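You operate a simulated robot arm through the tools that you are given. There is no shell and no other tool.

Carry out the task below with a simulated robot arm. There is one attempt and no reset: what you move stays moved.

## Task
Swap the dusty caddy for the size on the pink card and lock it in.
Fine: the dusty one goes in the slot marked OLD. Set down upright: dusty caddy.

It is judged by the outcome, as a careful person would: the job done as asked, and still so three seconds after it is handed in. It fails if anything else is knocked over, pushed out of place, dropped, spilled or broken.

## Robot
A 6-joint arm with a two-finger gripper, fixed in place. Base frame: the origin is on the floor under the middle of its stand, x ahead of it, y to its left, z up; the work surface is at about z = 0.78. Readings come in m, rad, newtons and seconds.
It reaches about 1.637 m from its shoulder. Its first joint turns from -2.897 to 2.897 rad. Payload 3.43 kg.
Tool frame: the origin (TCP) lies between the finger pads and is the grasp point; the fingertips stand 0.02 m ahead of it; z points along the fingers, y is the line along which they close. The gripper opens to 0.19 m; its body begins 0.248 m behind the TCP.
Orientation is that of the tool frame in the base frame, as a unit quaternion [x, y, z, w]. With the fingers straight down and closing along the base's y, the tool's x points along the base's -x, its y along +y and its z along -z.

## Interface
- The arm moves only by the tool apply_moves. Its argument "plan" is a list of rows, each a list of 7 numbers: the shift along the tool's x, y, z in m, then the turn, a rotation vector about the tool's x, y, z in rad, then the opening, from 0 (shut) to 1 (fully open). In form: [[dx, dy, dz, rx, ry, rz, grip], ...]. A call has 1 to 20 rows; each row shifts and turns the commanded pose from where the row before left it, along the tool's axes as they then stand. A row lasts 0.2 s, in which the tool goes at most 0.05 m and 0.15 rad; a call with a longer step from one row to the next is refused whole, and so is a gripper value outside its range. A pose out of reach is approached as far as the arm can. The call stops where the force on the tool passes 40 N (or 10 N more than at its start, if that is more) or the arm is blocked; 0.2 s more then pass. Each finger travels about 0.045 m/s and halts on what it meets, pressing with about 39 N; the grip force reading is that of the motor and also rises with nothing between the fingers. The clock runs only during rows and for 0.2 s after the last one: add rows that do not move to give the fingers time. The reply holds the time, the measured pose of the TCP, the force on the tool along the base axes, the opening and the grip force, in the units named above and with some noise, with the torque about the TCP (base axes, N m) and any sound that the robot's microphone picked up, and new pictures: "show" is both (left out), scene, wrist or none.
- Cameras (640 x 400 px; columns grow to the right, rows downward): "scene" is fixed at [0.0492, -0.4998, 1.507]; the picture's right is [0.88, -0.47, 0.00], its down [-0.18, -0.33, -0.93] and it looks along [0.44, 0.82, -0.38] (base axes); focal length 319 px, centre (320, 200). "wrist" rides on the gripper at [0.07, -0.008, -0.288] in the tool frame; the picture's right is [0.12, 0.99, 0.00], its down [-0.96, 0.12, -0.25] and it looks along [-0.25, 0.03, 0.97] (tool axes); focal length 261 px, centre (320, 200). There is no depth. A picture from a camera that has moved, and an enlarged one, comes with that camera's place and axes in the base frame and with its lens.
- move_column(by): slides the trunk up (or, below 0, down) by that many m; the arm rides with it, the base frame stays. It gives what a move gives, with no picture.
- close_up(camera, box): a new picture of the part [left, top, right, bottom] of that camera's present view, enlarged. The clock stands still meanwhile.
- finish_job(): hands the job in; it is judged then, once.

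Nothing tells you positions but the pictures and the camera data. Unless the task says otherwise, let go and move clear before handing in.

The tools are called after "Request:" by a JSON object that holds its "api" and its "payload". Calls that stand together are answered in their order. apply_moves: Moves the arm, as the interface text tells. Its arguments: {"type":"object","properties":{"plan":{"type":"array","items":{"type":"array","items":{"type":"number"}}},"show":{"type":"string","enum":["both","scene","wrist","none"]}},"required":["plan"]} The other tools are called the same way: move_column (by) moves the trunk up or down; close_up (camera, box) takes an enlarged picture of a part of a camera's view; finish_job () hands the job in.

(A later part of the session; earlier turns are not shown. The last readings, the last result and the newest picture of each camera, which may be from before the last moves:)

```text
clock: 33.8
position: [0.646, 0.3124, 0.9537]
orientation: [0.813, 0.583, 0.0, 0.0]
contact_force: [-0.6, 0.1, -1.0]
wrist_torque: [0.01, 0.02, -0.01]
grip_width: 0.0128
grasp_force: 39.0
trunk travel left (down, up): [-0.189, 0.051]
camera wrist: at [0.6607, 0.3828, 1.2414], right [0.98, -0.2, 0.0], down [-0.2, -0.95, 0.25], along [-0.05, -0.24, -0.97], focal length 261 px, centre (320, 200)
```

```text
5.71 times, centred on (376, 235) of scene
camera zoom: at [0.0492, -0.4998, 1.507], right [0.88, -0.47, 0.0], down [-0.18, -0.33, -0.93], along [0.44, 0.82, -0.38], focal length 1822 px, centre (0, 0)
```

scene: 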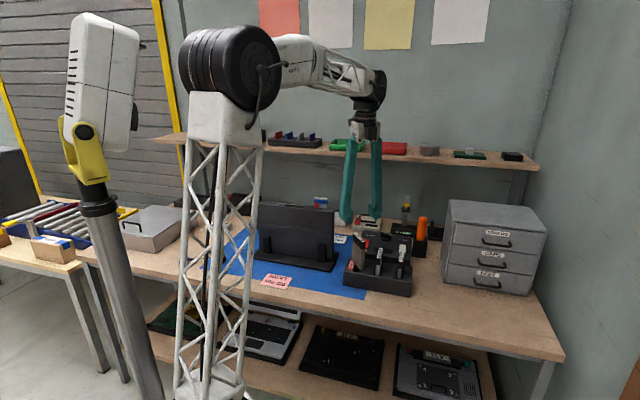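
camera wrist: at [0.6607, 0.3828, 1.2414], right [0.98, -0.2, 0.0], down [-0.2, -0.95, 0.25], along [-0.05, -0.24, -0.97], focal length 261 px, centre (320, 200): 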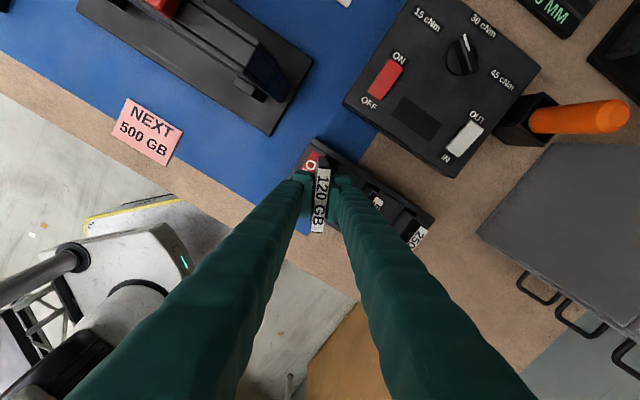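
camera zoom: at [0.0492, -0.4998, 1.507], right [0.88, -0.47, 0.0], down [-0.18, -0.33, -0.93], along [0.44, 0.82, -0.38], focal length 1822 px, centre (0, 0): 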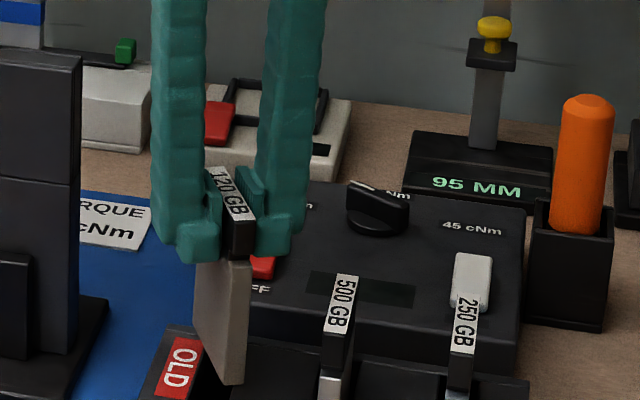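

The hold is steady. I'll continue the slow rotation to 45°.

Request:
{"api": "apply_moves", "payload": {"plan": [[0, 0, 0, 0, 0, 0.05, 0.0], [0, 0, 0, 0, 0, 0.05, 0.0], [0, 0, 0, 0, 0, 0.05, 0.0], [0, 0, 0, 0, 0, 0.05, 0.0], [0, 0, 0, 0, 0, 0.05, 0.0], [0, 0, 0, 0, 0, 0.05, 0.0], [0, 0, 0, 0, 0, 0.05, 0.0], [0, 0, 0, 0, 0, 0.05, 0.0], [0, 0, 0, 0, 0, 0.057, 0.0], [0, 0, 0, 0, 0, 0, 0.0]], "show": "wrist"}}

Request:
{"api": "close_up", "payload": {"camera": "wrist", "box": [248, 120, 440, 240]}}

Request:
{"api": "close_up", "payload": {"camera": "wrist", "box": [264, 140, 376, 210]}}

Request:
{"api": "close_up", "payload": {"camera": "scene", "box": [330, 210, 426, 270]}}

```text
clock: 36.0
position: [0.6454, 0.3109, 0.9559]
orientation: [0.923, 0.384, 0.0, 0.0]
contact_force: [0.1, -0.1, -0.9]
wrist_torque: [0.02, -0.01, 0.0]
grip_width: 0.0132
grasp_force: 39.3
trunk travel left (down, up): [-0.189, 0.051]
camera wrist: at [0.6899, 0.3688, 1.2417], right [0.79, -0.61, 0.0], down [-0.6, -0.76, 0.25], along [-0.15, -0.2, -0.97], focal length 261 px, centre (320, 200)
```

wrist: 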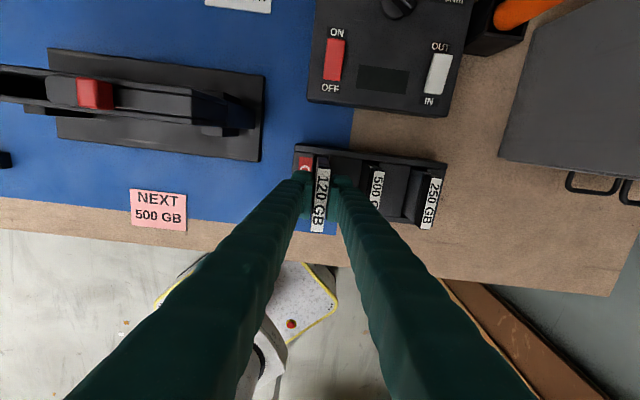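

```text
3.33 times, centred on (344, 180) of wrist
camera zoom: at [0.6899, 0.3688, 1.2417], right [0.79, -0.61, 0.0], down [-0.6, -0.76, 0.25], along [-0.15, -0.2, -0.97], focal length 869 px, centre (240, 267)
```

zoom: 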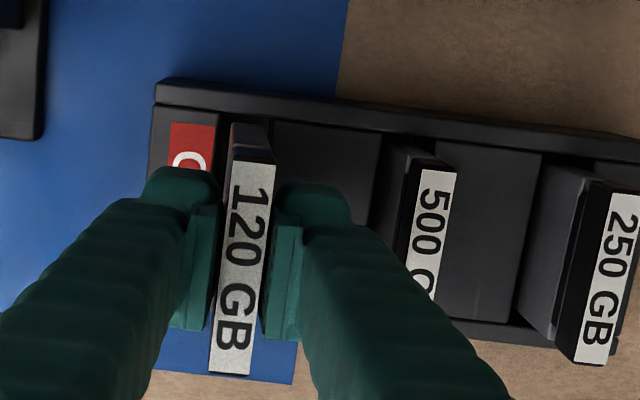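

```text
5.71 times, centred on (320, 175) of wrist
camera zoom: at [0.6899, 0.3688, 1.2417], right [0.79, -0.61, 0.0], down [-0.6, -0.76, 0.25], along [-0.15, -0.2, -0.97], focal length 1489 px, centre (320, 343)
```

zoom: 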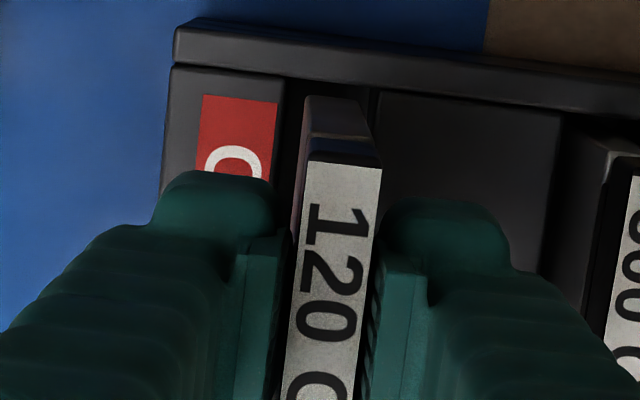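

```text
6.67 times, centred on (378, 240) of scene
camera zoom: at [0.0492, -0.4998, 1.507], right [0.88, -0.47, 0.0], down [-0.18, -0.33, -0.93], along [0.44, 0.82, -0.38], focal length 2126 px, centre (-67, -67)
```

zoom: 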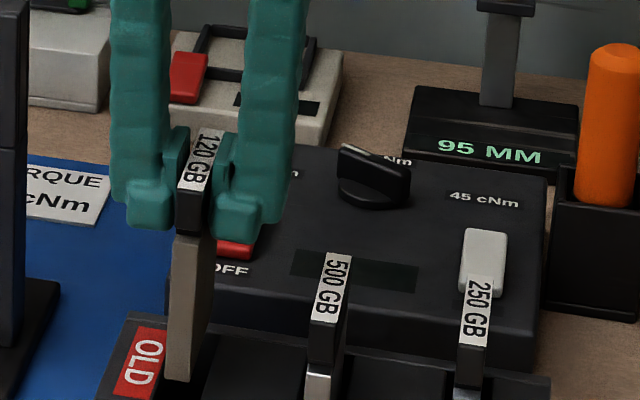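

The caddy is centred over the OLD slot, with about 4–5 mm clearance each way. I'll lower it slowly.

Request:
{"api": "apply_moves", "payload": {"plan": [[0, 0, 0.008, 0, 0, 0, 0.0], [0, 0, 0.008, 0, 0, 0, 0.0], [0, 0, 0.008, 0, 0, 0, 0.0], [0, 0, 0.008, 0, 0, 0, 0.0], [0, 0, 0, 0, 0, 0, 0.0]], "show": "wrist"}}

Request:
{"api": "close_up", "payload": {"camera": "wrist", "box": [264, 140, 376, 210]}}

Request:
{"api": "close_up", "payload": {"camera": "scene", "box": [330, 220, 426, 300]}}

```text
clock: 37.2
position: [0.6455, 0.3131, 0.9233]
orientation: [0.923, 0.386, -0.001, 0.0]
contact_force: [0.3, -0.3, -1.1]
wrist_torque: [-0.02, 0.02, -0.05]
grip_width: 0.0132
grasp_force: 38.5
trunk travel left (down, up): [-0.189, 0.051]
camera wrist: at [0.6896, 0.3697, 1.2091], right [0.79, -0.61, 0.0], down [-0.6, -0.76, 0.25], along [-0.15, -0.2, -0.97], focal length 261 px, centre (320, 200)
```

wrist: 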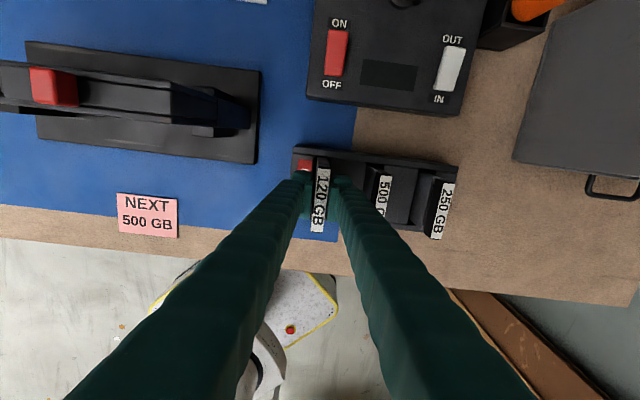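

```text
5.71 times, centred on (320, 175) of wrist
camera zoom: at [0.6896, 0.3697, 1.2091], right [0.79, -0.61, 0.0], down [-0.6, -0.76, 0.25], along [-0.15, -0.2, -0.97], focal length 1489 px, centre (320, 343)
```

zoom: 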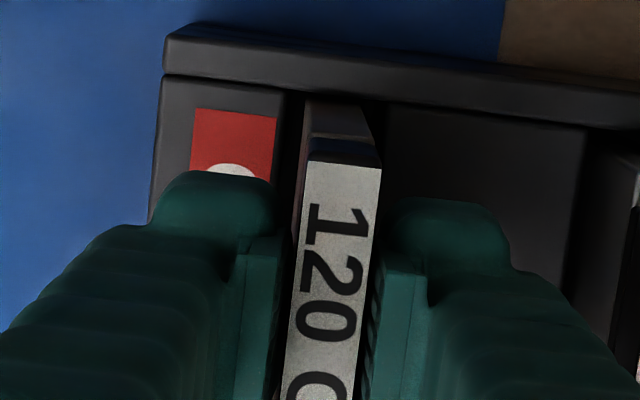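

```text
5.00 times, centred on (378, 260) of scene
camera zoom: at [0.0492, -0.4998, 1.507], right [0.88, -0.47, 0.0], down [-0.18, -0.33, -0.93], along [0.44, 0.82, -0.38], focal length 1594 px, centre (30, -100)
```

zoom: 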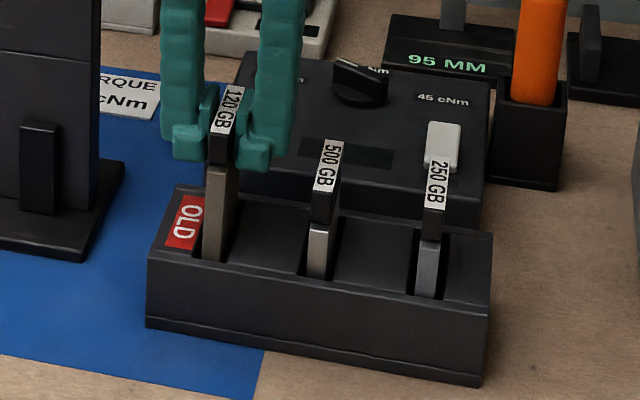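

It's entering the slot cleanly. I'll keep lowering in small steps until it touches the floor of the slot.

Request:
{"api": "apply_moves", "payload": {"plan": [[0, 0, 0.008, 0, 0, 0, 0.0], [0, 0, 0.008, 0, 0, 0, 0.0], [0, 0, 0.006, 0, 0, 0, 0.0], [0, 0, 0.004, 0, 0, 0, 0.0], [0, 0, 0, 0, 0, 0, 0.0]], "show": "wrist"}}

Request:
{"api": "close_up", "payload": {"camera": "scene", "box": [330, 220, 426, 300]}}

Request:
{"api": "close_up", "payload": {"camera": "wrist", "box": [264, 140, 376, 210]}}

```text
clock: 38.4
position: [0.6456, 0.313, 0.8966]
orientation: [0.923, 0.385, 0.0, 0.0]
contact_force: [-0.5, 0.2, -1.0]
wrist_torque: [0.0, -0.02, 0.0]
grip_width: 0.0129
grasp_force: 39.5
trunk travel left (down, up): [-0.189, 0.051]
camera wrist: at [0.6888, 0.3698, 1.1836], right [0.79, -0.61, 0.0], down [-0.6, -0.76, 0.25], along [-0.15, -0.2, -0.97], focal length 261 px, centre (320, 200)
```

wrist: 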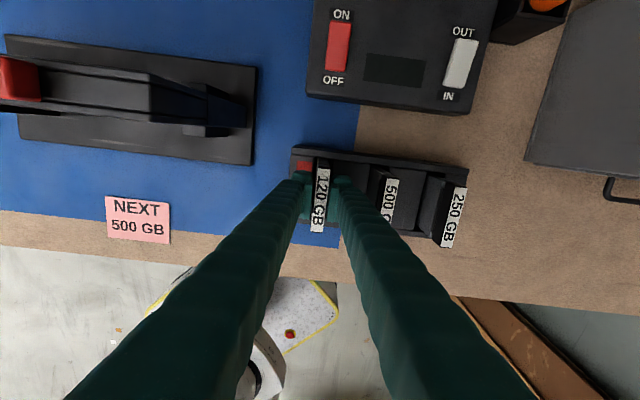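

```text
5.00 times, centred on (378, 260) of scene
camera zoom: at [0.0492, -0.4998, 1.507], right [0.88, -0.47, 0.0], down [-0.18, -0.33, -0.93], along [0.44, 0.82, -0.38], focal length 1594 px, centre (30, -100)
```

zoom: 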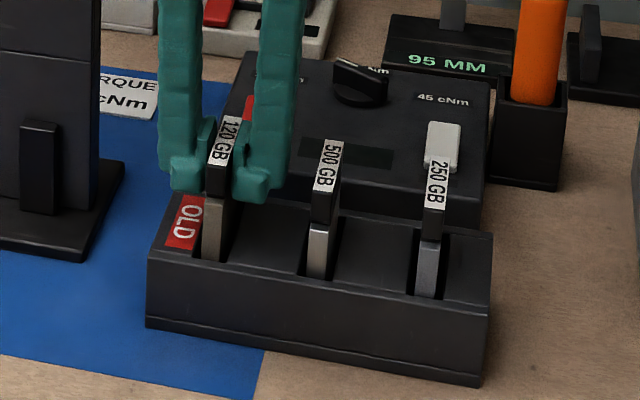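

```text
5.71 times, centred on (320, 175) of wrist
camera zoom: at [0.6888, 0.3698, 1.1836], right [0.79, -0.61, 0.0], down [-0.6, -0.76, 0.25], along [-0.15, -0.2, -0.97], focal length 1489 px, centre (320, 343)
```

zoom: 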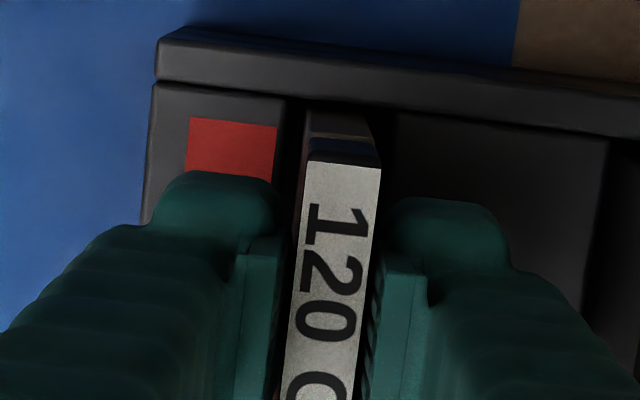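

Request:
{"api": "apply_moves", "payload": {"plan": [[0, 0, 0.0015, 0, 0, 0, 0.0], [0, 0, 0.0015, 0, 0, 0, 0.0], [0, 0, 0.0015, 0, 0, 0, 0.0], [0, 0, 0, 0, 0, 0, 0.0]], "show": "none"}}

Request:
{"api": "close_up", "payload": {"camera": "scene", "box": [350, 230, 414, 270]}}

```text
clock: 39.4
position: [0.6444, 0.3129, 0.8925]
orientation: [0.923, 0.385, 0.0, -0.001]
contact_force: [0.6, -0.1, -0.5]
wrist_torque: [-0.01, 0.02, 0.01]
grip_width: 0.0129
grasp_force: 38.9
trunk travel left (down, up): [-0.189, 0.051]
```

```text
10.00 times, centred on (382, 250) of scene
camera zoom: at [0.0492, -0.4998, 1.507], right [0.88, -0.47, 0.0], down [-0.18, -0.33, -0.93], along [0.44, 0.82, -0.38], focal length 3189 px, centre (-300, -300)
```

zoom: 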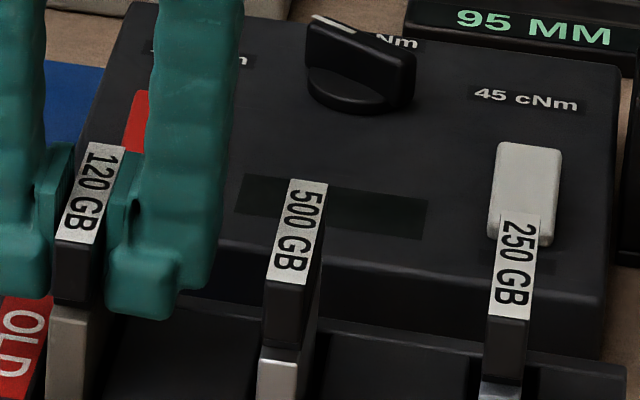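

Request:
{"api": "apply_moves", "payload": {"plan": [[0, 0, 0.001, 0, 0, 0, 0.0], [0, 0, 0.001, 0, 0, 0, 0.0], [0, 0, 0.001, 0, 0, 0, 0.0], [0, 0, 0, 0, 0, 0, 0.0]], "show": "none"}}

Request:
{"api": "close_up", "payload": {"camera": "scene", "box": [350, 230, 414, 270]}}

```text
clock: 40.4
position: [0.645, 0.312, 0.8898]
orientation: [0.923, 0.386, 0.001, 0.0]
contact_force: [-1.8, -0.9, 14.9]
wrist_torque: [-0.18, 0.21, -0.03]
grip_width: 0.0128
grasp_force: 39.4
trunk travel left (down, up): [-0.189, 0.051]
```

```text
10.00 times, centred on (382, 250) of scene
camera zoom: at [0.0492, -0.4998, 1.507], right [0.88, -0.47, 0.0], down [-0.18, -0.33, -0.93], along [0.44, 0.82, -0.38], focal length 3189 px, centre (-300, -300)
```

zoom: 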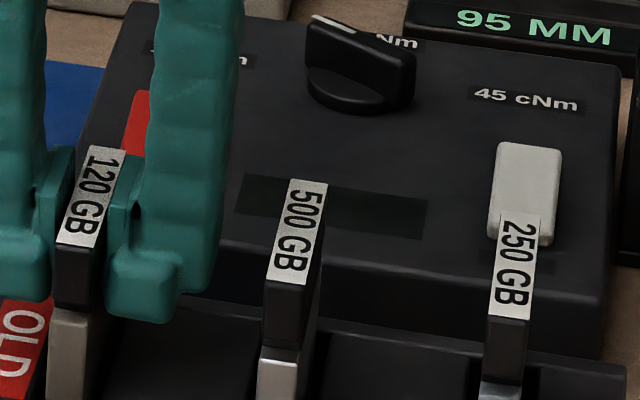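

The caddy is seated on the slot floor. I'll relieve the pressure, open just enough and rise straight up.

Request:
{"api": "apply_moves", "payload": {"plan": [[0, 0, -0.0012, 0, 0, 0, 0.0], [0, 0, 0, 0, 0, 0, 0.1], [0, 0, 0, 0, 0, 0, 0.2], [0, 0, 0, 0, 0, 0, 0.22], [0, 0, 0, 0, 0, 0, 0.22]], "show": "wrist"}}

Request:
{"api": "close_up", "payload": {"camera": "scene", "box": [330, 220, 426, 300]}}

Request:
{"api": "close_up", "payload": {"camera": "wrist", "box": [248, 120, 440, 240]}}

```text
clock: 41.6
position: [0.6458, 0.3118, 0.8909]
orientation: [0.923, 0.385, 0.0, 0.0]
contact_force: [0.6, 0.3, -0.3]
wrist_torque: [0.01, 0.02, -0.01]
grip_width: 0.0417
grasp_force: 0.1
trunk travel left (down, up): [-0.189, 0.051]
camera wrist: at [0.6892, 0.369, 1.1773], right [0.79, -0.61, 0.0], down [-0.6, -0.76, 0.25], along [-0.15, -0.2, -0.97], focal length 261 px, centre (320, 200)
```

wrist: 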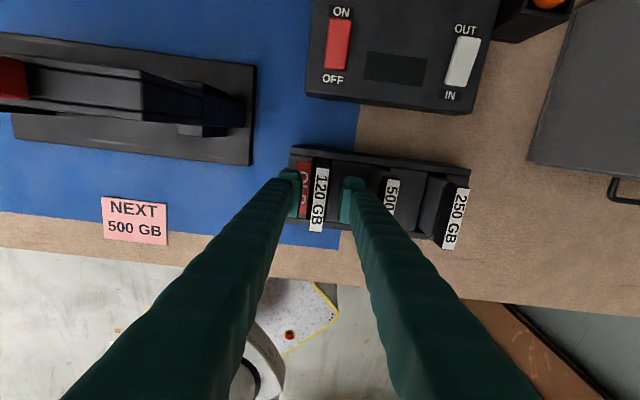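

```text
5.00 times, centred on (378, 260) of scene
camera zoom: at [0.0492, -0.4998, 1.507], right [0.88, -0.47, 0.0], down [-0.18, -0.33, -0.93], along [0.44, 0.82, -0.38], focal length 1594 px, centre (30, -100)
```

zoom: 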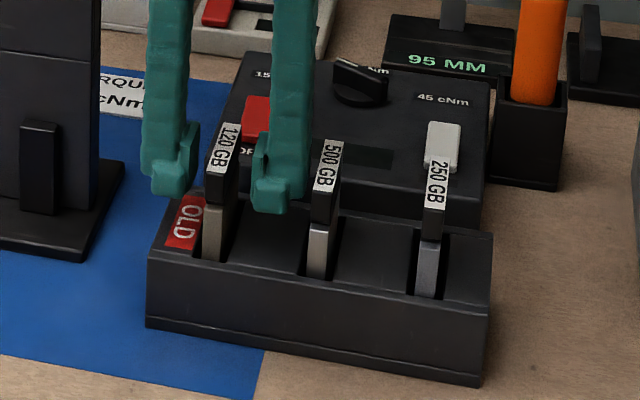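

```text
3.33 times, centred on (344, 180) of wrist
camera zoom: at [0.6892, 0.369, 1.1773], right [0.79, -0.61, 0.0], down [-0.6, -0.76, 0.25], along [-0.15, -0.2, -0.97], focal length 869 px, centre (240, 267)
```

zoom: 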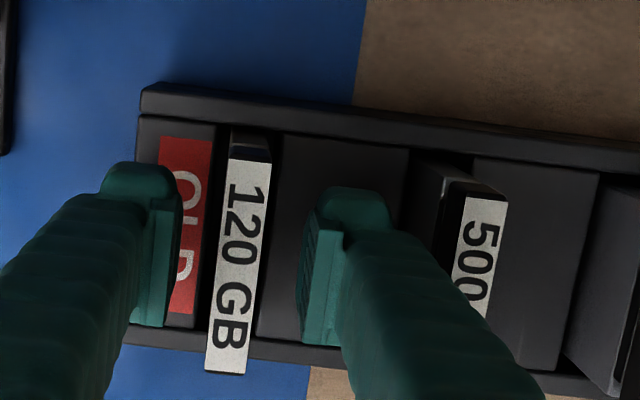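

The dusty caddy is upright and seated in the OLD slot, released. Now I'll rise and move one slot pitch over, above the 500 GB caddy.

Request:
{"api": "apply_moves", "payload": {"plan": [[0, 0, -0.02, 0, 0, 0, 0.22], [0, 0, -0.03, 0, 0, 0, 0.22], [0, 0, -0.03, 0, 0, 0, 0.22], [0, 0.038, 0, 0, 0, 0, 0.22], [0, 0.0375, 0, 0, 0, 0, 0.22], [0, 0, 0, 0, 0, 0, 0.22]], "show": "both"}}

Request:
{"api": "close_up", "payload": {"camera": "wrist", "box": [264, 140, 376, 210]}}

Request:
{"api": "close_up", "payload": {"camera": "wrist", "box": [216, 120, 408, 240]}}

Request:
{"api": "close_up", "payload": {"camera": "scene", "box": [330, 220, 426, 300]}}

```text
clock: 43.0
position: [0.6987, 0.261, 0.9731]
orientation: [0.923, 0.385, 0.0, 0.0]
contact_force: [0.1, -0.6, 0.9]
wrist_torque: [-0.05, 0.01, 0.0]
grip_width: 0.0418
grasp_force: 0.0
trunk travel left (down, up): [-0.189, 0.051]
camera wrist: at [0.7438, 0.3186, 1.2585], right [0.79, -0.61, 0.0], down [-0.6, -0.76, 0.25], along [-0.15, -0.2, -0.97], focal length 261 px, centre (320, 200)
```

scene: 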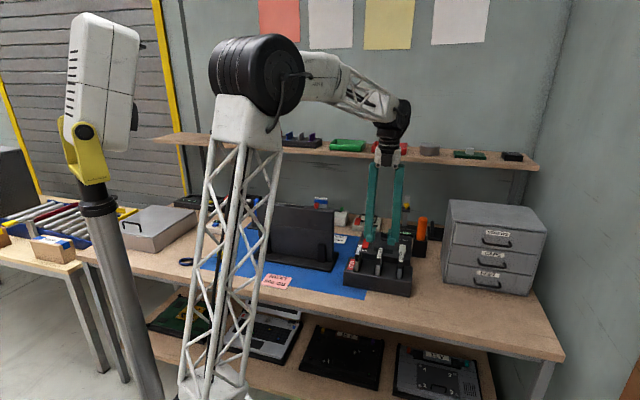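
wrist: 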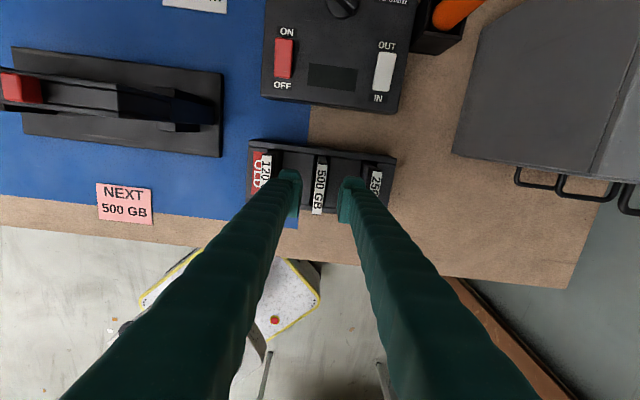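

```text
5.71 times, centred on (320, 175) of wrist
camera zoom: at [0.7438, 0.3186, 1.2585], right [0.79, -0.61, 0.0], down [-0.6, -0.76, 0.25], along [-0.15, -0.2, -0.97], focal length 1489 px, centre (320, 343)
```

zoom: 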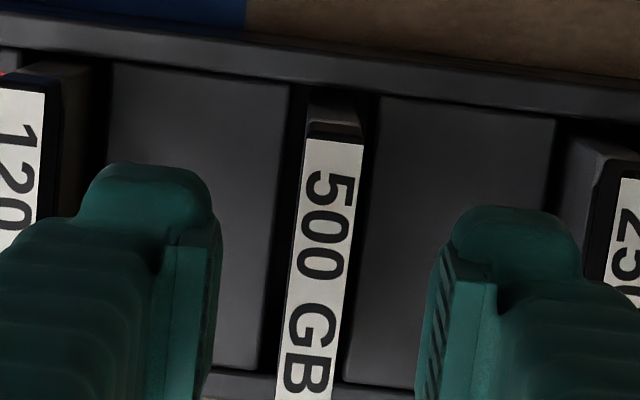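

```text
3.33 times, centred on (312, 180) of wrist
camera zoom: at [0.7438, 0.3186, 1.2585], right [0.79, -0.61, 0.0], down [-0.6, -0.76, 0.25], along [-0.15, -0.2, -0.97], focal length 869 px, centre (347, 267)
```

zoom: 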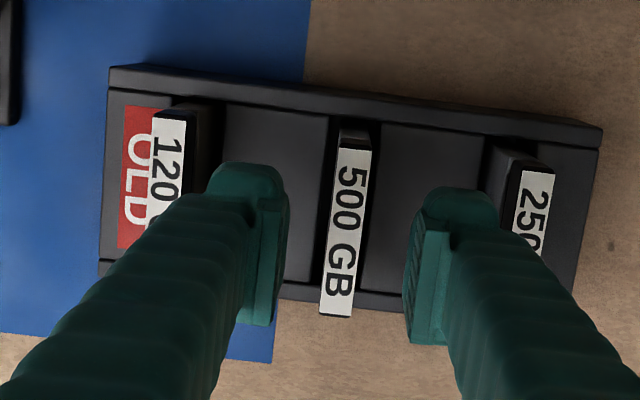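

```text
5.00 times, centred on (378, 260) of scene
camera zoom: at [0.0492, -0.4998, 1.507], right [0.88, -0.47, 0.0], down [-0.18, -0.33, -0.93], along [0.44, 0.82, -0.38], focal length 1594 px, centre (30, -100)
```

zoom: 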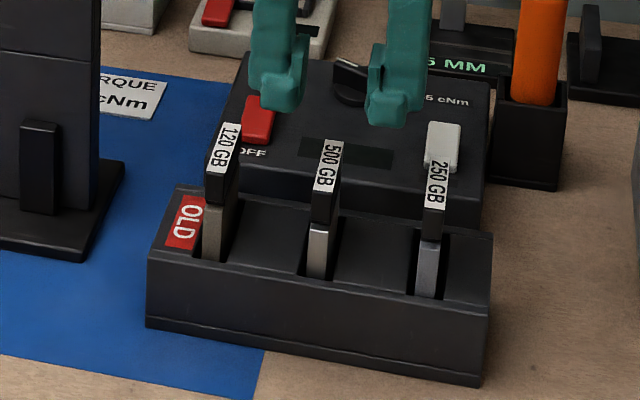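

The 500 GB caddy is under the tool, sitting about 3 mm toward the robot. I'll correct for that, descend and grip it a bit deeper than before.

Request:
{"api": "apply_moves", "payload": {"plan": [[-0.0033, 0, 0, 0, 0, 0, 0.22], [0, 0, 0.025, 0, 0, 0, 0.22], [0, 0, 0.025, 0, 0, 0, 0.22], [0, 0, 0.015, 0, 0, 0, 0.22], [0, 0, 0.009, 0, 0, 0, 0.22], [0, 0, 0, 0, 0, 0, 0.22]], "show": "wrist"}}

Request:
{"api": "close_up", "payload": {"camera": "wrist", "box": [248, 130, 392, 220]}}

Request:
{"api": "close_up", "payload": {"camera": "scene", "box": [330, 220, 426, 300]}}

```text
clock: 44.4
position: [0.696, 0.2567, 0.8976]
orientation: [0.923, 0.386, -0.001, 0.0]
contact_force: [0.1, -0.4, 0.0]
wrist_torque: [0.01, 0.04, -0.02]
grip_width: 0.0419
grasp_force: 0.0
trunk travel left (down, up): [-0.189, 0.051]
camera wrist: at [0.7401, 0.3143, 1.1841], right [0.79, -0.61, 0.0], down [-0.6, -0.76, 0.25], along [-0.15, -0.2, -0.97], focal length 261 px, centre (320, 200)
```

wrist: 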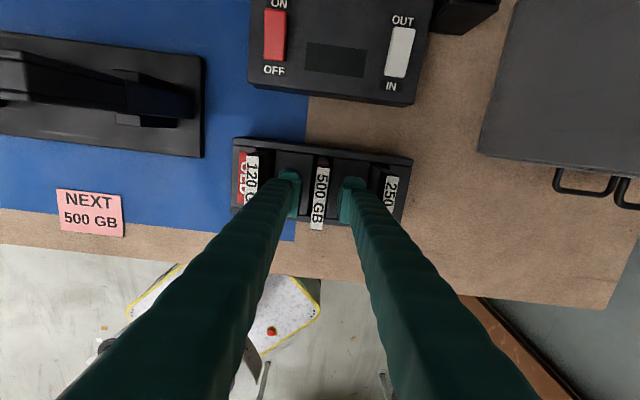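

```text
4.44 times, centred on (320, 175) of wrist
camera zoom: at [0.7401, 0.3143, 1.1841], right [0.79, -0.61, 0.0], down [-0.6, -0.76, 0.25], along [-0.15, -0.2, -0.97], focal length 1158 px, centre (320, 311)
```

zoom: 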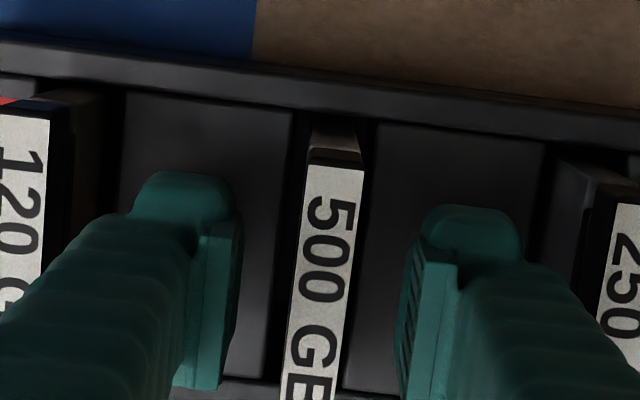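

```text
5.00 times, centred on (378, 260) of scene
camera zoom: at [0.0492, -0.4998, 1.507], right [0.88, -0.47, 0.0], down [-0.18, -0.33, -0.93], along [0.44, 0.82, -0.38], focal length 1594 px, centre (30, -100)
```

zoom: 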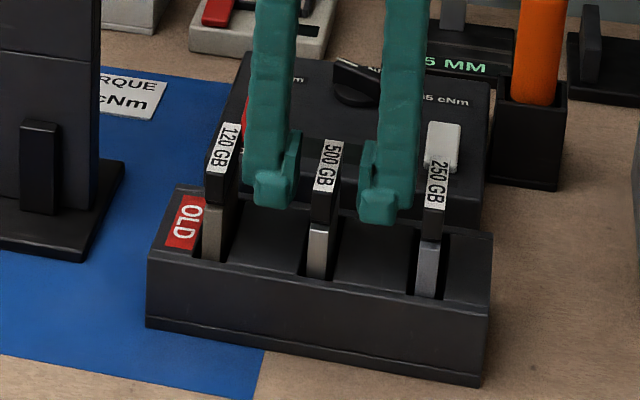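

Request:
{"api": "apply_moves", "payload": {"plan": [[0, 0, 0, 0, 0, 0, 0.12], [0, 0, 0, 0, 0, 0, 0.06], [0, 0, 0, 0, 0, 0, 0.0], [0, 0, 0, 0, 0, 0, 0.0], [0, 0, 0, 0, 0, 0, 0.0]], "show": "wrist"}}

Request:
{"api": "close_up", "payload": {"camera": "wrist", "box": [264, 150, 376, 220]}}

Request:
{"api": "close_up", "payload": {"camera": "wrist", "box": [248, 160, 392, 250]}}

Request:
{"api": "close_up", "payload": {"camera": "scene", "box": [330, 220, 426, 300]}}

```text
clock: 45.6
position: [0.6965, 0.2578, 0.8975]
orientation: [0.923, 0.385, 0.0, 0.0]
contact_force: [-1.3, 0.7, 0.1]
wrist_torque: [-0.01, 0.0, 0.0]
grip_width: 0.0128
grasp_force: 39.5
trunk travel left (down, up): [-0.189, 0.051]
camera wrist: at [0.7401, 0.3144, 1.184], right [0.79, -0.61, 0.0], down [-0.6, -0.76, 0.25], along [-0.15, -0.2, -0.97], focal length 261 px, centre (320, 200)
```

wrist: 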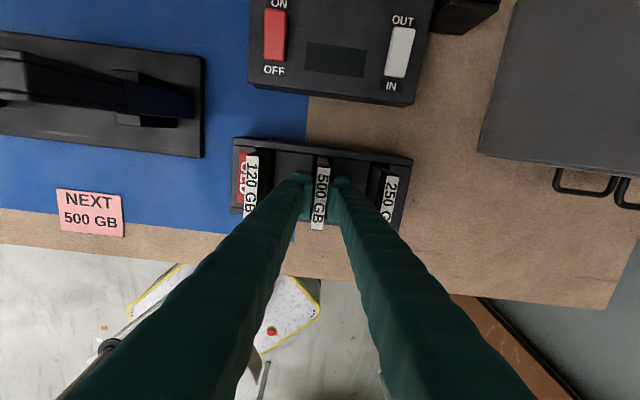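

```text
5.71 times, centred on (320, 185) of wrist
camera zoom: at [0.7401, 0.3144, 1.184], right [0.79, -0.61, 0.0], down [-0.6, -0.76, 0.25], along [-0.15, -0.2, -0.97], focal length 1489 px, centre (320, 286)
```

zoom: 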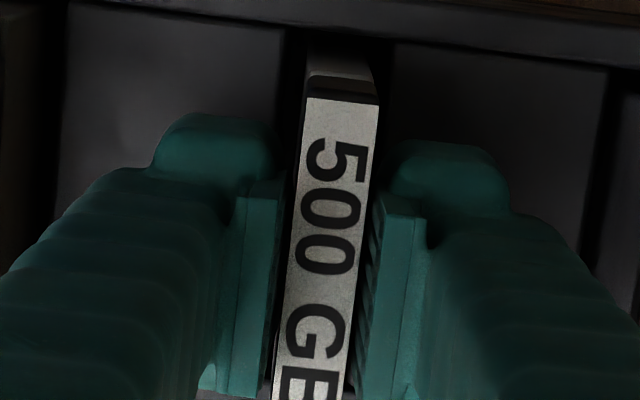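

```text
4.44 times, centred on (320, 205) of wrist
camera zoom: at [0.7401, 0.3144, 1.184], right [0.79, -0.61, 0.0], down [-0.6, -0.76, 0.25], along [-0.15, -0.2, -0.97], focal length 1158 px, centre (320, 178)
```

zoom: 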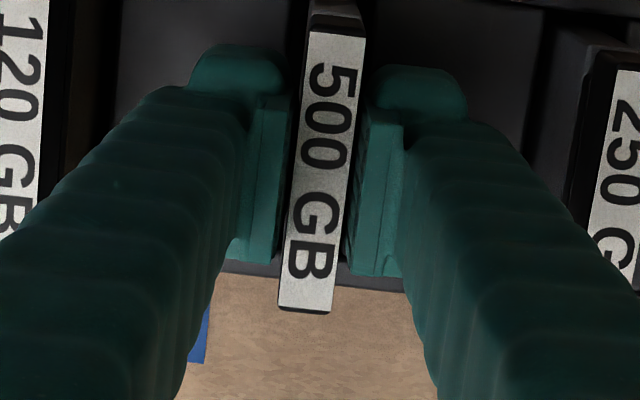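

```text
5.00 times, centred on (378, 260) of scene
camera zoom: at [0.0492, -0.4998, 1.507], right [0.88, -0.47, 0.0], down [-0.18, -0.33, -0.93], along [0.44, 0.82, -0.38], focal length 1594 px, centre (30, -100)
```

zoom: 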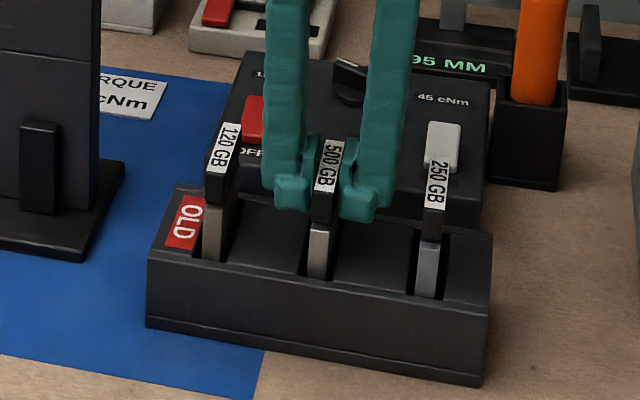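

Gripped at 12.8 mm, and my dead-reckoned offset back to the device pose is (−0.192, +0.306). I'll lift gently until the caddy clears the neighbouring handles, then check the hold before any rotation.

Request:
{"api": "apply_moves", "payload": {"plan": [[0, 0, -0.005, 0, 0, 0, 0.0], [0, 0, -0.01, 0, 0, 0, 0.0], [0, 0, -0.015, 0, 0, 0, 0.0], [0, 0, -0.02, 0, 0, 0, 0.0], [0, 0, -0.02, 0, 0, 0, 0.0], [0, 0, -0.02, 0, 0, 0, 0.0], [0, 0, -0.02, 0, 0, 0, 0.0], [0, 0, -0.02, 0, 0, 0, 0.0], [0, 0, -0.01, 0, 0, 0, 0.0], [0, 0, 0, 0, 0, 0, 0.0]], "show": "wrist"}}

Request:
{"api": "close_up", "payload": {"camera": "wrist", "box": [248, 160, 392, 250]}}

Request:
{"api": "close_up", "payload": {"camera": "scene", "box": [330, 190, 442, 260]}}

```text
clock: 47.8
position: [0.6961, 0.2563, 1.036]
orientation: [0.923, 0.385, 0.0, 0.0]
contact_force: [-0.3, -0.3, -1.3]
wrist_torque: [-0.02, 0.0, -0.02]
grip_width: 0.0127
grasp_force: 38.7
trunk travel left (down, up): [-0.189, 0.051]
camera wrist: at [0.7407, 0.3135, 1.323], right [0.79, -0.61, 0.0], down [-0.6, -0.76, 0.25], along [-0.15, -0.2, -0.97], focal length 261 px, centre (320, 200)
```

wrist: 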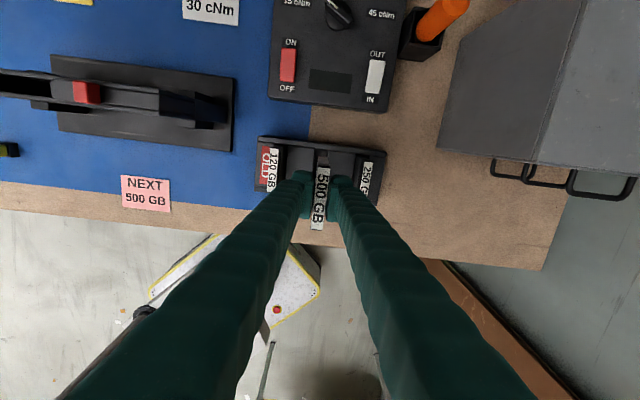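

```text
4.44 times, centred on (320, 205) of wrist
camera zoom: at [0.7407, 0.3135, 1.323], right [0.79, -0.61, 0.0], down [-0.6, -0.76, 0.25], along [-0.15, -0.2, -0.97], focal length 1158 px, centre (320, 178)
```

zoom: 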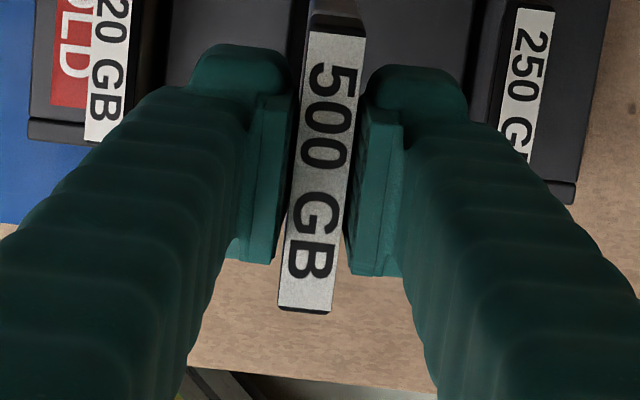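

```text
5.71 times, centred on (386, 225) of scene
camera zoom: at [0.0492, -0.4998, 1.507], right [0.88, -0.47, 0.0], down [-0.18, -0.33, -0.93], along [0.44, 0.82, -0.38], focal length 1822 px, centre (-57, 57)
```

zoom: 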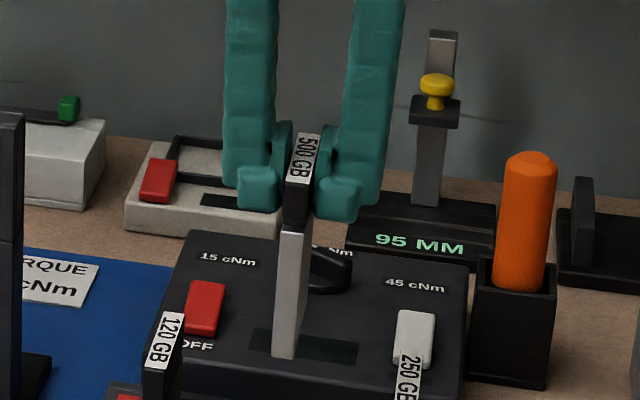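

The hold is steady. I'll rotate back slowly, 0.04 rad per step, and check along the way.

Request:
{"api": "apply_moves", "payload": {"plan": [[0, 0, 0, 0, 0, -0.02, 0.0], [0, 0, 0, 0, 0, -0.04, 0.0], [0, 0, 0, 0, 0, -0.04, 0.0], [0, 0, 0, 0, 0, -0.04, 0.0], [0, 0, 0, 0, 0, -0.04, 0.0], [0, 0, 0, 0, 0, -0.04, 0.0], [0, 0, 0, 0, 0, -0.04, 0.0], [0, 0, 0, 0, 0, -0.04, 0.0], [0, 0, 0, 0, 0, -0.04, 0.0], [0, 0, 0, 0, 0, -0.04, 0.0], [0, 0, 0, 0, 0, -0.02, 0.0], [0, 0, 0, 0, 0, 0, 0.0]], "show": "wrist"}}

Request:
{"api": "close_up", "payload": {"camera": "wrist", "box": [248, 160, 392, 250]}}

```text
clock: 50.4
position: [0.6963, 0.2565, 1.0357]
orientation: [0.828, 0.561, 0.0, 0.0]
contact_force: [0.1, -0.1, -1.2]
wrist_torque: [-0.03, -0.01, 0.0]
grip_width: 0.0126
grasp_force: 39.5
trunk travel left (down, up): [-0.189, 0.051]
camera wrist: at [0.715, 0.3265, 1.3231], right [0.97, -0.26, 0.0], down [-0.25, -0.94, 0.25], along [-0.06, -0.24, -0.97], focal length 261 px, centre (320, 200)
```

wrist: 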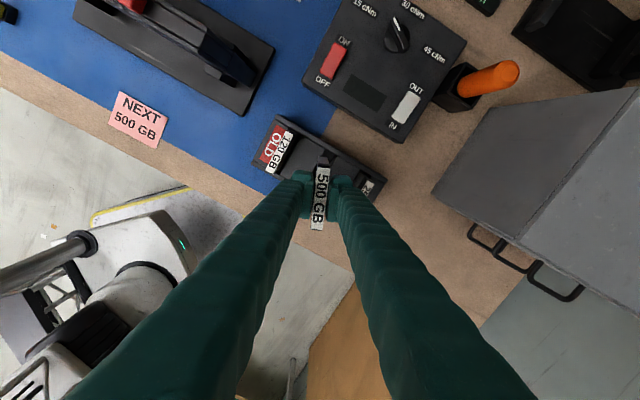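

```text
4.44 times, centred on (320, 205) of wrist
camera zoom: at [0.715, 0.3265, 1.3231], right [0.97, -0.26, 0.0], down [-0.25, -0.94, 0.25], along [-0.06, -0.24, -0.97], focal length 1158 px, centre (320, 178)
```

zoom: 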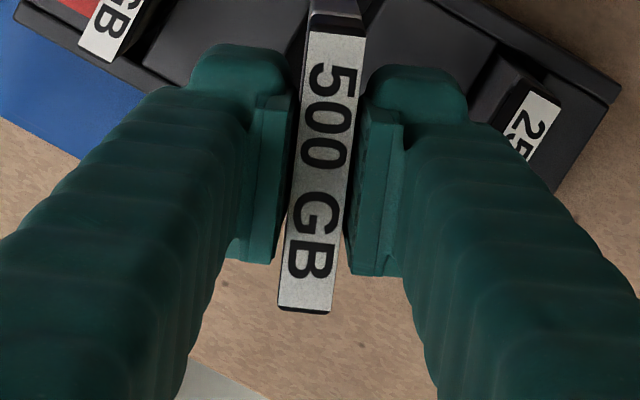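

Request:
{"api": "apply_moves", "payload": {"plan": [[0, 0, 0, 0, 0, -0.03, 0.0], [0, 0, 0, 0, 0, -0.04, 0.0], [0, 0, 0, 0, 0, -0.04, 0.0], [0, 0, 0, 0, 0, -0.04, 0.0], [0, 0, 0, 0, 0, -0.04, 0.0], [0, 0, 0, 0, 0, -0.04, 0.0], [0, 0, 0, 0, 0, -0.04, 0.0], [0, 0, 0, 0, 0, -0.04, 0.0], [0, 0, 0, 0, 0, -0.04, 0.0], [0, 0, 0, 0, 0, -0.04, 0.0], [0, 0, 0, 0, 0, -0.04, 0.0], [0, 0, 0, 0, 0, -0.04, 0.0], [0, 0, 0, 0, 0, -0.04, 0.0], [0, 0, 0, 0, 0, -0.04, 0.0], [0, 0, 0, 0, 0, -0.03, 0.0], [0, 0, 0, 0, 0, 0, 0.0]], "show": "wrist"}}

Request:
{"api": "close_up", "payload": {"camera": "wrist", "box": [248, 160, 392, 250]}}

```text
clock: 53.8
position: [0.6961, 0.2565, 1.0354]
orientation: [0.633, 0.774, 0.0, 0.0]
contact_force: [0.2, 0.8, -1.1]
wrist_torque: [-0.01, -0.01, -0.02]
grip_width: 0.0127
grasp_force: 38.5
trunk travel left (down, up): [-0.189, 0.051]
camera wrist: at [0.6752, 0.3252, 1.3233], right [0.95, 0.31, 0.0], down [0.3, -0.92, 0.25], along [0.08, -0.24, -0.97], focal length 261 px, centre (320, 200)
```

wrist: 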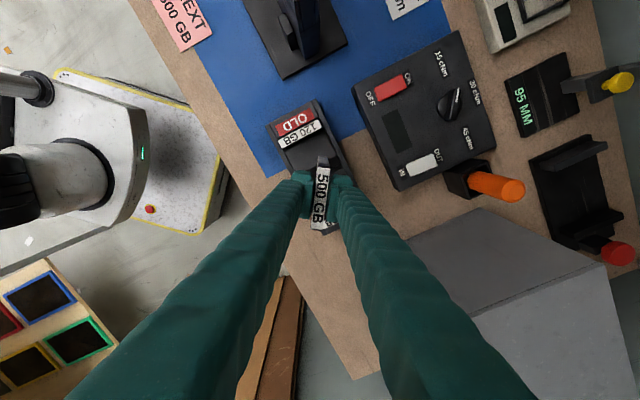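

```text
4.44 times, centred on (320, 205) of wrist
camera zoom: at [0.6752, 0.3252, 1.3233], right [0.95, 0.31, 0.0], down [0.3, -0.92, 0.25], along [0.08, -0.24, -0.97], focal length 1158 px, centre (320, 178)
```

zoom: 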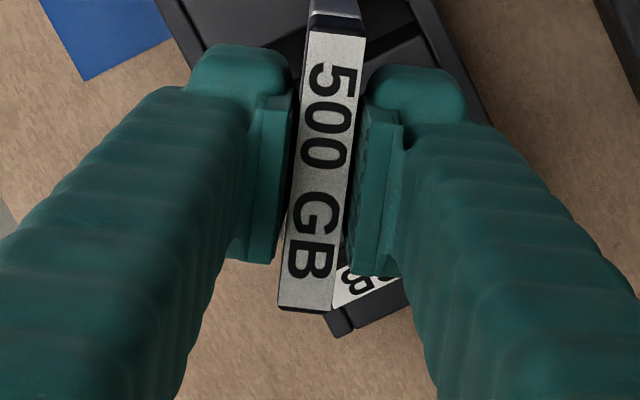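

Request:
{"api": "apply_moves", "payload": {"plan": [[0, 0, 0, 0, 0, -0.03, 0.0], [0, 0, 0, 0, 0, -0.04, 0.0], [0, 0, 0, 0, 0, -0.04, 0.0], [0, 0, 0, 0, 0, -0.04, 0.0], [0, 0, 0, 0, 0, -0.04, 0.0], [0, 0, 0, 0, 0, -0.04, 0.0], [0, 0, 0, 0, 0, -0.04, 0.0], [0, 0, 0, 0, 0, -0.04, 0.0], [0, 0, 0, 0, 0, -0.04, 0.0], [0, 0, 0, 0, 0, -0.04, 0.0], [0, 0, 0, 0, 0, -0.04, 0.0], [0, 0, 0, 0, 0, -0.04, 0.0], [0, 0, 0, 0, 0, -0.04, 0.0], [0, 0, 0, 0, 0, -0.04, 0.0], [0, 0, 0, 0, 0, -0.0398, 0.0], [0, 0, 0, 0, 0, 0, 0.0]], "show": "both"}}

Request:
{"api": "close_up", "payload": {"camera": "wrist", "box": [248, 160, 392, 250]}}

```text
clock: 57.2
position: [0.6969, 0.2559, 1.0365]
orientation: [0.381, 0.924, 0.0, -0.001]
contact_force: [0.1, 0.4, -1.0]
wrist_torque: [0.04, 0.02, 0.05]
grip_width: 0.0127
grasp_force: 39.2
trunk travel left (down, up): [-0.189, 0.051]
camera wrist: at [0.6411, 0.3015, 1.3236], right [0.62, 0.79, 0.0], down [0.76, -0.6, 0.25], along [0.2, -0.15, -0.97], focal length 261 px, centre (320, 200)
```

scene: 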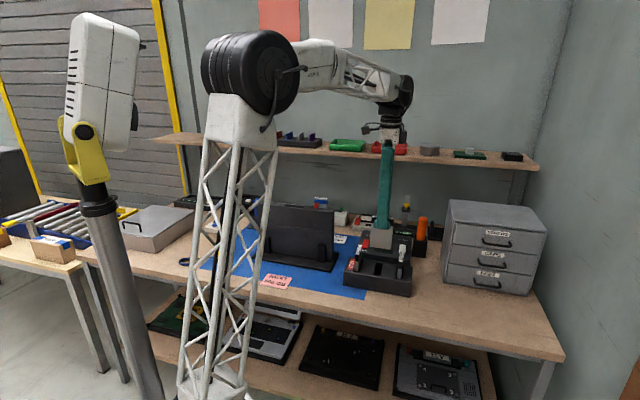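
wrist: 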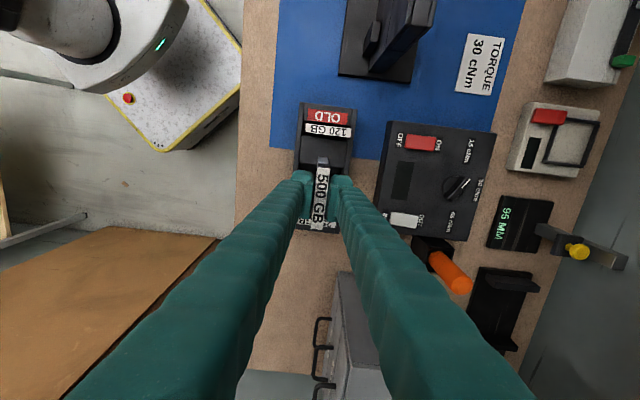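

```text
4.44 times, centred on (320, 205) of wrist
camera zoom: at [0.6411, 0.3015, 1.3236], right [0.62, 0.79, 0.0], down [0.76, -0.6, 0.25], along [0.2, -0.15, -0.97], focal length 1158 px, centre (320, 178)
```

zoom: 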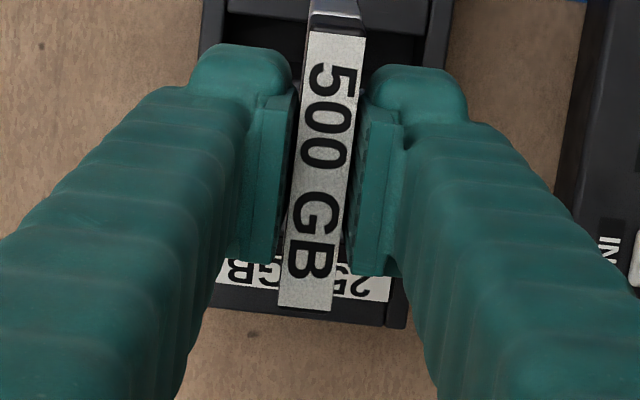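

Still firmly held and oriented for the device. I'll raise it above the device and knob height.

Request:
{"api": "apply_moves", "payload": {"plan": [[0, 0, -0.01, 0, 0, 0, 0.0], [0, 0, -0.02, 0, 0, 0, 0.0], [0, 0, -0.02, 0, 0, 0, 0.0], [0, 0, -0.02, 0, 0, 0, 0.0], [0, 0, -0.02, 0, 0, 0, 0.0], [0, 0, -0.02, 0, 0, 0, 0.0], [0, 0, -0.02, 0, 0, 0, 0.0], [0.012, 0.0028, 0, 0, 0, 0, 0.0], [0.022, 0.0051, 0, 0, 0, 0, 0.0], [0.03, 0.007, 0, 0, 0, 0, 0.0], [0.03, 0.007, 0, 0, 0, 0, 0.0], [0.03, 0.007, 0, 0, 0, 0, 0.0], [0.03, 0.007, 0, 0, 0, 0, 0.0], [0.03, 0.007, 0, 0, 0, 0, 0.0], [0.02, 0.0047, 0, 0, 0, 0, 0.0], [0.01, 0.0023, 0, 0, 0, 0, 0.0], [0, 0, 0, 0, 0, 0, 0.0]], "show": "both"}}

Request:
{"api": "close_up", "payload": {"camera": "wrist", "box": [248, 160, 392, 250]}}

```text
clock: 60.8
position: [0.5793, 0.4442, 1.1666]
orientation: [0.382, 0.924, 0.0, -0.001]
contact_force: [-0.1, -0.2, -0.5]
wrist_torque: [0.03, 0.02, 0.01]
grip_width: 0.0128
grasp_force: 39.1
trunk travel left (down, up): [-0.189, 0.051]
camera wrist: at [0.524, 0.4876, 1.4535], right [0.62, 0.79, 0.0], down [0.76, -0.6, 0.25], along [0.19, -0.15, -0.97], focal length 261 px, centre (320, 200)
```

scene: 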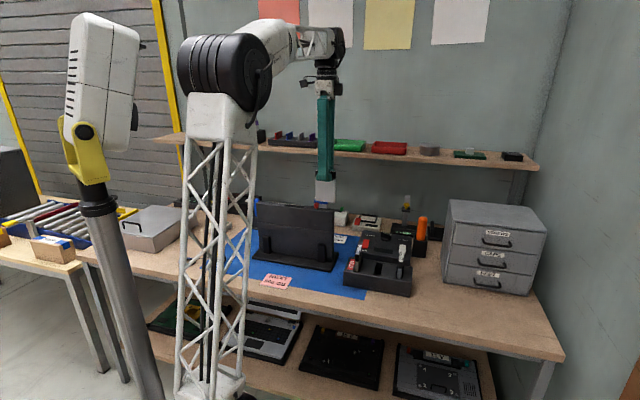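
wrist: 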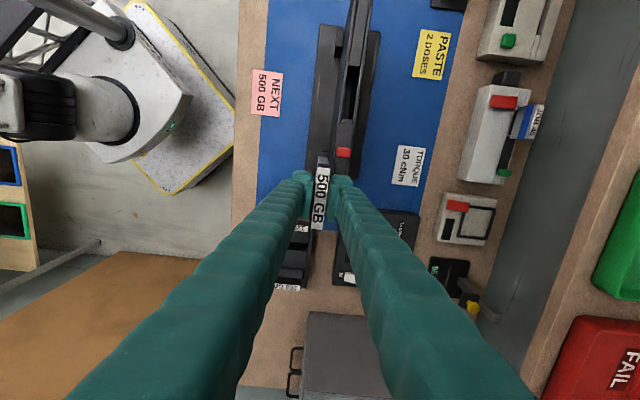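

```text
4.44 times, centred on (320, 205) of wrist
camera zoom: at [0.524, 0.4876, 1.4535], right [0.62, 0.79, 0.0], down [0.76, -0.6, 0.25], along [0.19, -0.15, -0.97], focal length 1158 px, centre (320, 178)
```

zoom: 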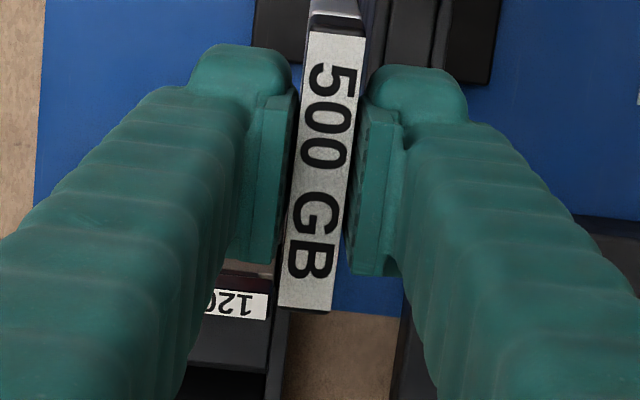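

Request:
{"api": "apply_moves", "payload": {"plan": [[0.012, 0.0028, 0, 0, 0, 0, 0.0], [0.022, 0.0051, 0, 0, 0, 0, 0.0], [0.03, 0.007, 0, 0, 0, 0, 0.0], [0.03, 0.007, 0, 0, 0, 0, 0.0], [0.022, 0.0051, 0, 0, 0, 0, 0.0], [0.012, 0.0028, 0, 0, 0, 0, 0.0], [0.0087, 0.002, 0, 0, 0, 0, 0.0], [0, 0, 0, 0, 0, 0, 0.0]], "show": "both"}}

Request:
{"api": "close_up", "payload": {"camera": "wrist", "box": [264, 130, 376, 200]}}

Request:
{"api": "close_up", "payload": {"camera": "scene", "box": [240, 150, 352, 220]}}

Request:
{"api": "close_up", "payload": {"camera": "wrist", "box": [248, 160, 392, 250]}}

```text
clock: 62.6
position: [0.5045, 0.5614, 1.1662]
orientation: [0.382, 0.924, -0.001, 0.0]
contact_force: [-0.4, 0.8, -2.2]
wrist_torque: [-0.01, -0.01, -0.02]
grip_width: 0.0129
grasp_force: 39.5
trunk travel left (down, up): [-0.189, 0.051]
camera wrist: at [0.4495, 0.6064, 1.4535], right [0.62, 0.79, 0.0], down [0.76, -0.6, 0.25], along [0.2, -0.15, -0.97], focal length 261 px, centre (320, 200)
```

scene: 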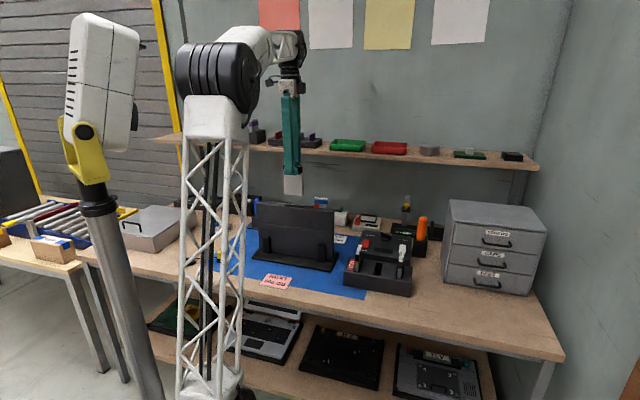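
wrist: 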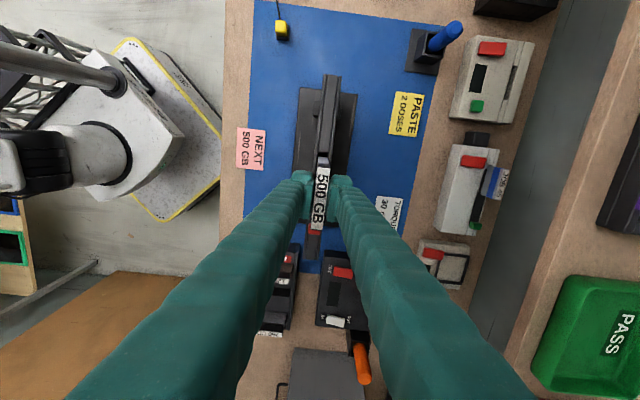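

```text
5.71 times, centred on (320, 165) of wrist
camera zoom: at [0.4495, 0.6064, 1.4535], right [0.62, 0.79, 0.0], down [0.76, -0.6, 0.25], along [0.2, -0.15, -0.97], focal length 1489 px, centre (320, 400)
```

zoom: 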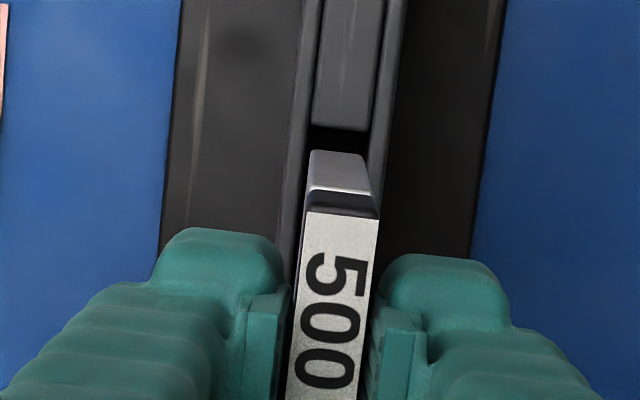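

```text
5.71 times, centred on (296, 185) of scene
camera zoom: at [0.0492, -0.4998, 1.507], right [0.88, -0.47, 0.0], down [-0.18, -0.33, -0.93], along [0.44, 0.82, -0.38], focal length 1822 px, centre (457, 286)
```

zoom: 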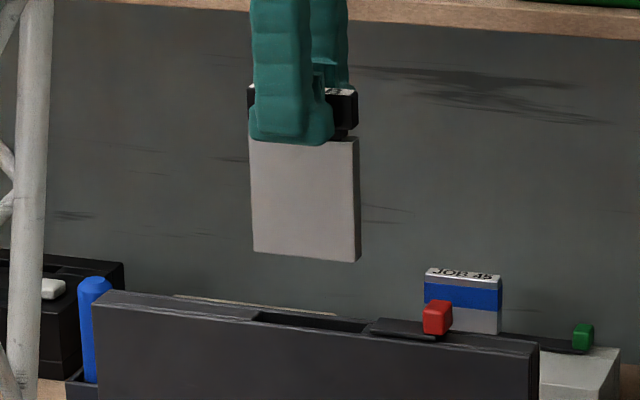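

```text
4.44 times, centred on (320, 205) of wrist
camera zoom: at [0.4495, 0.6064, 1.4535], right [0.62, 0.79, 0.0], down [0.76, -0.6, 0.25], along [0.2, -0.15, -0.97], focal length 1158 px, centre (320, 178)
```

zoom: 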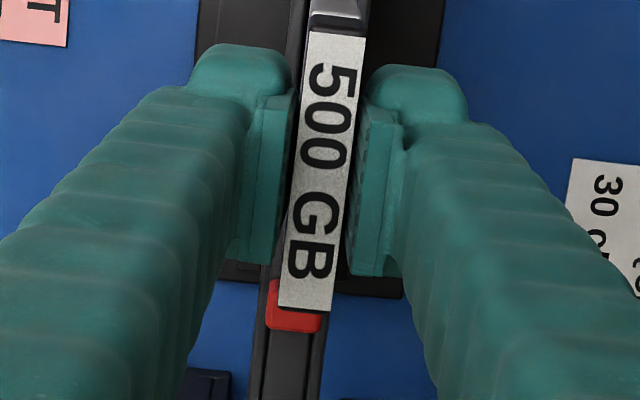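

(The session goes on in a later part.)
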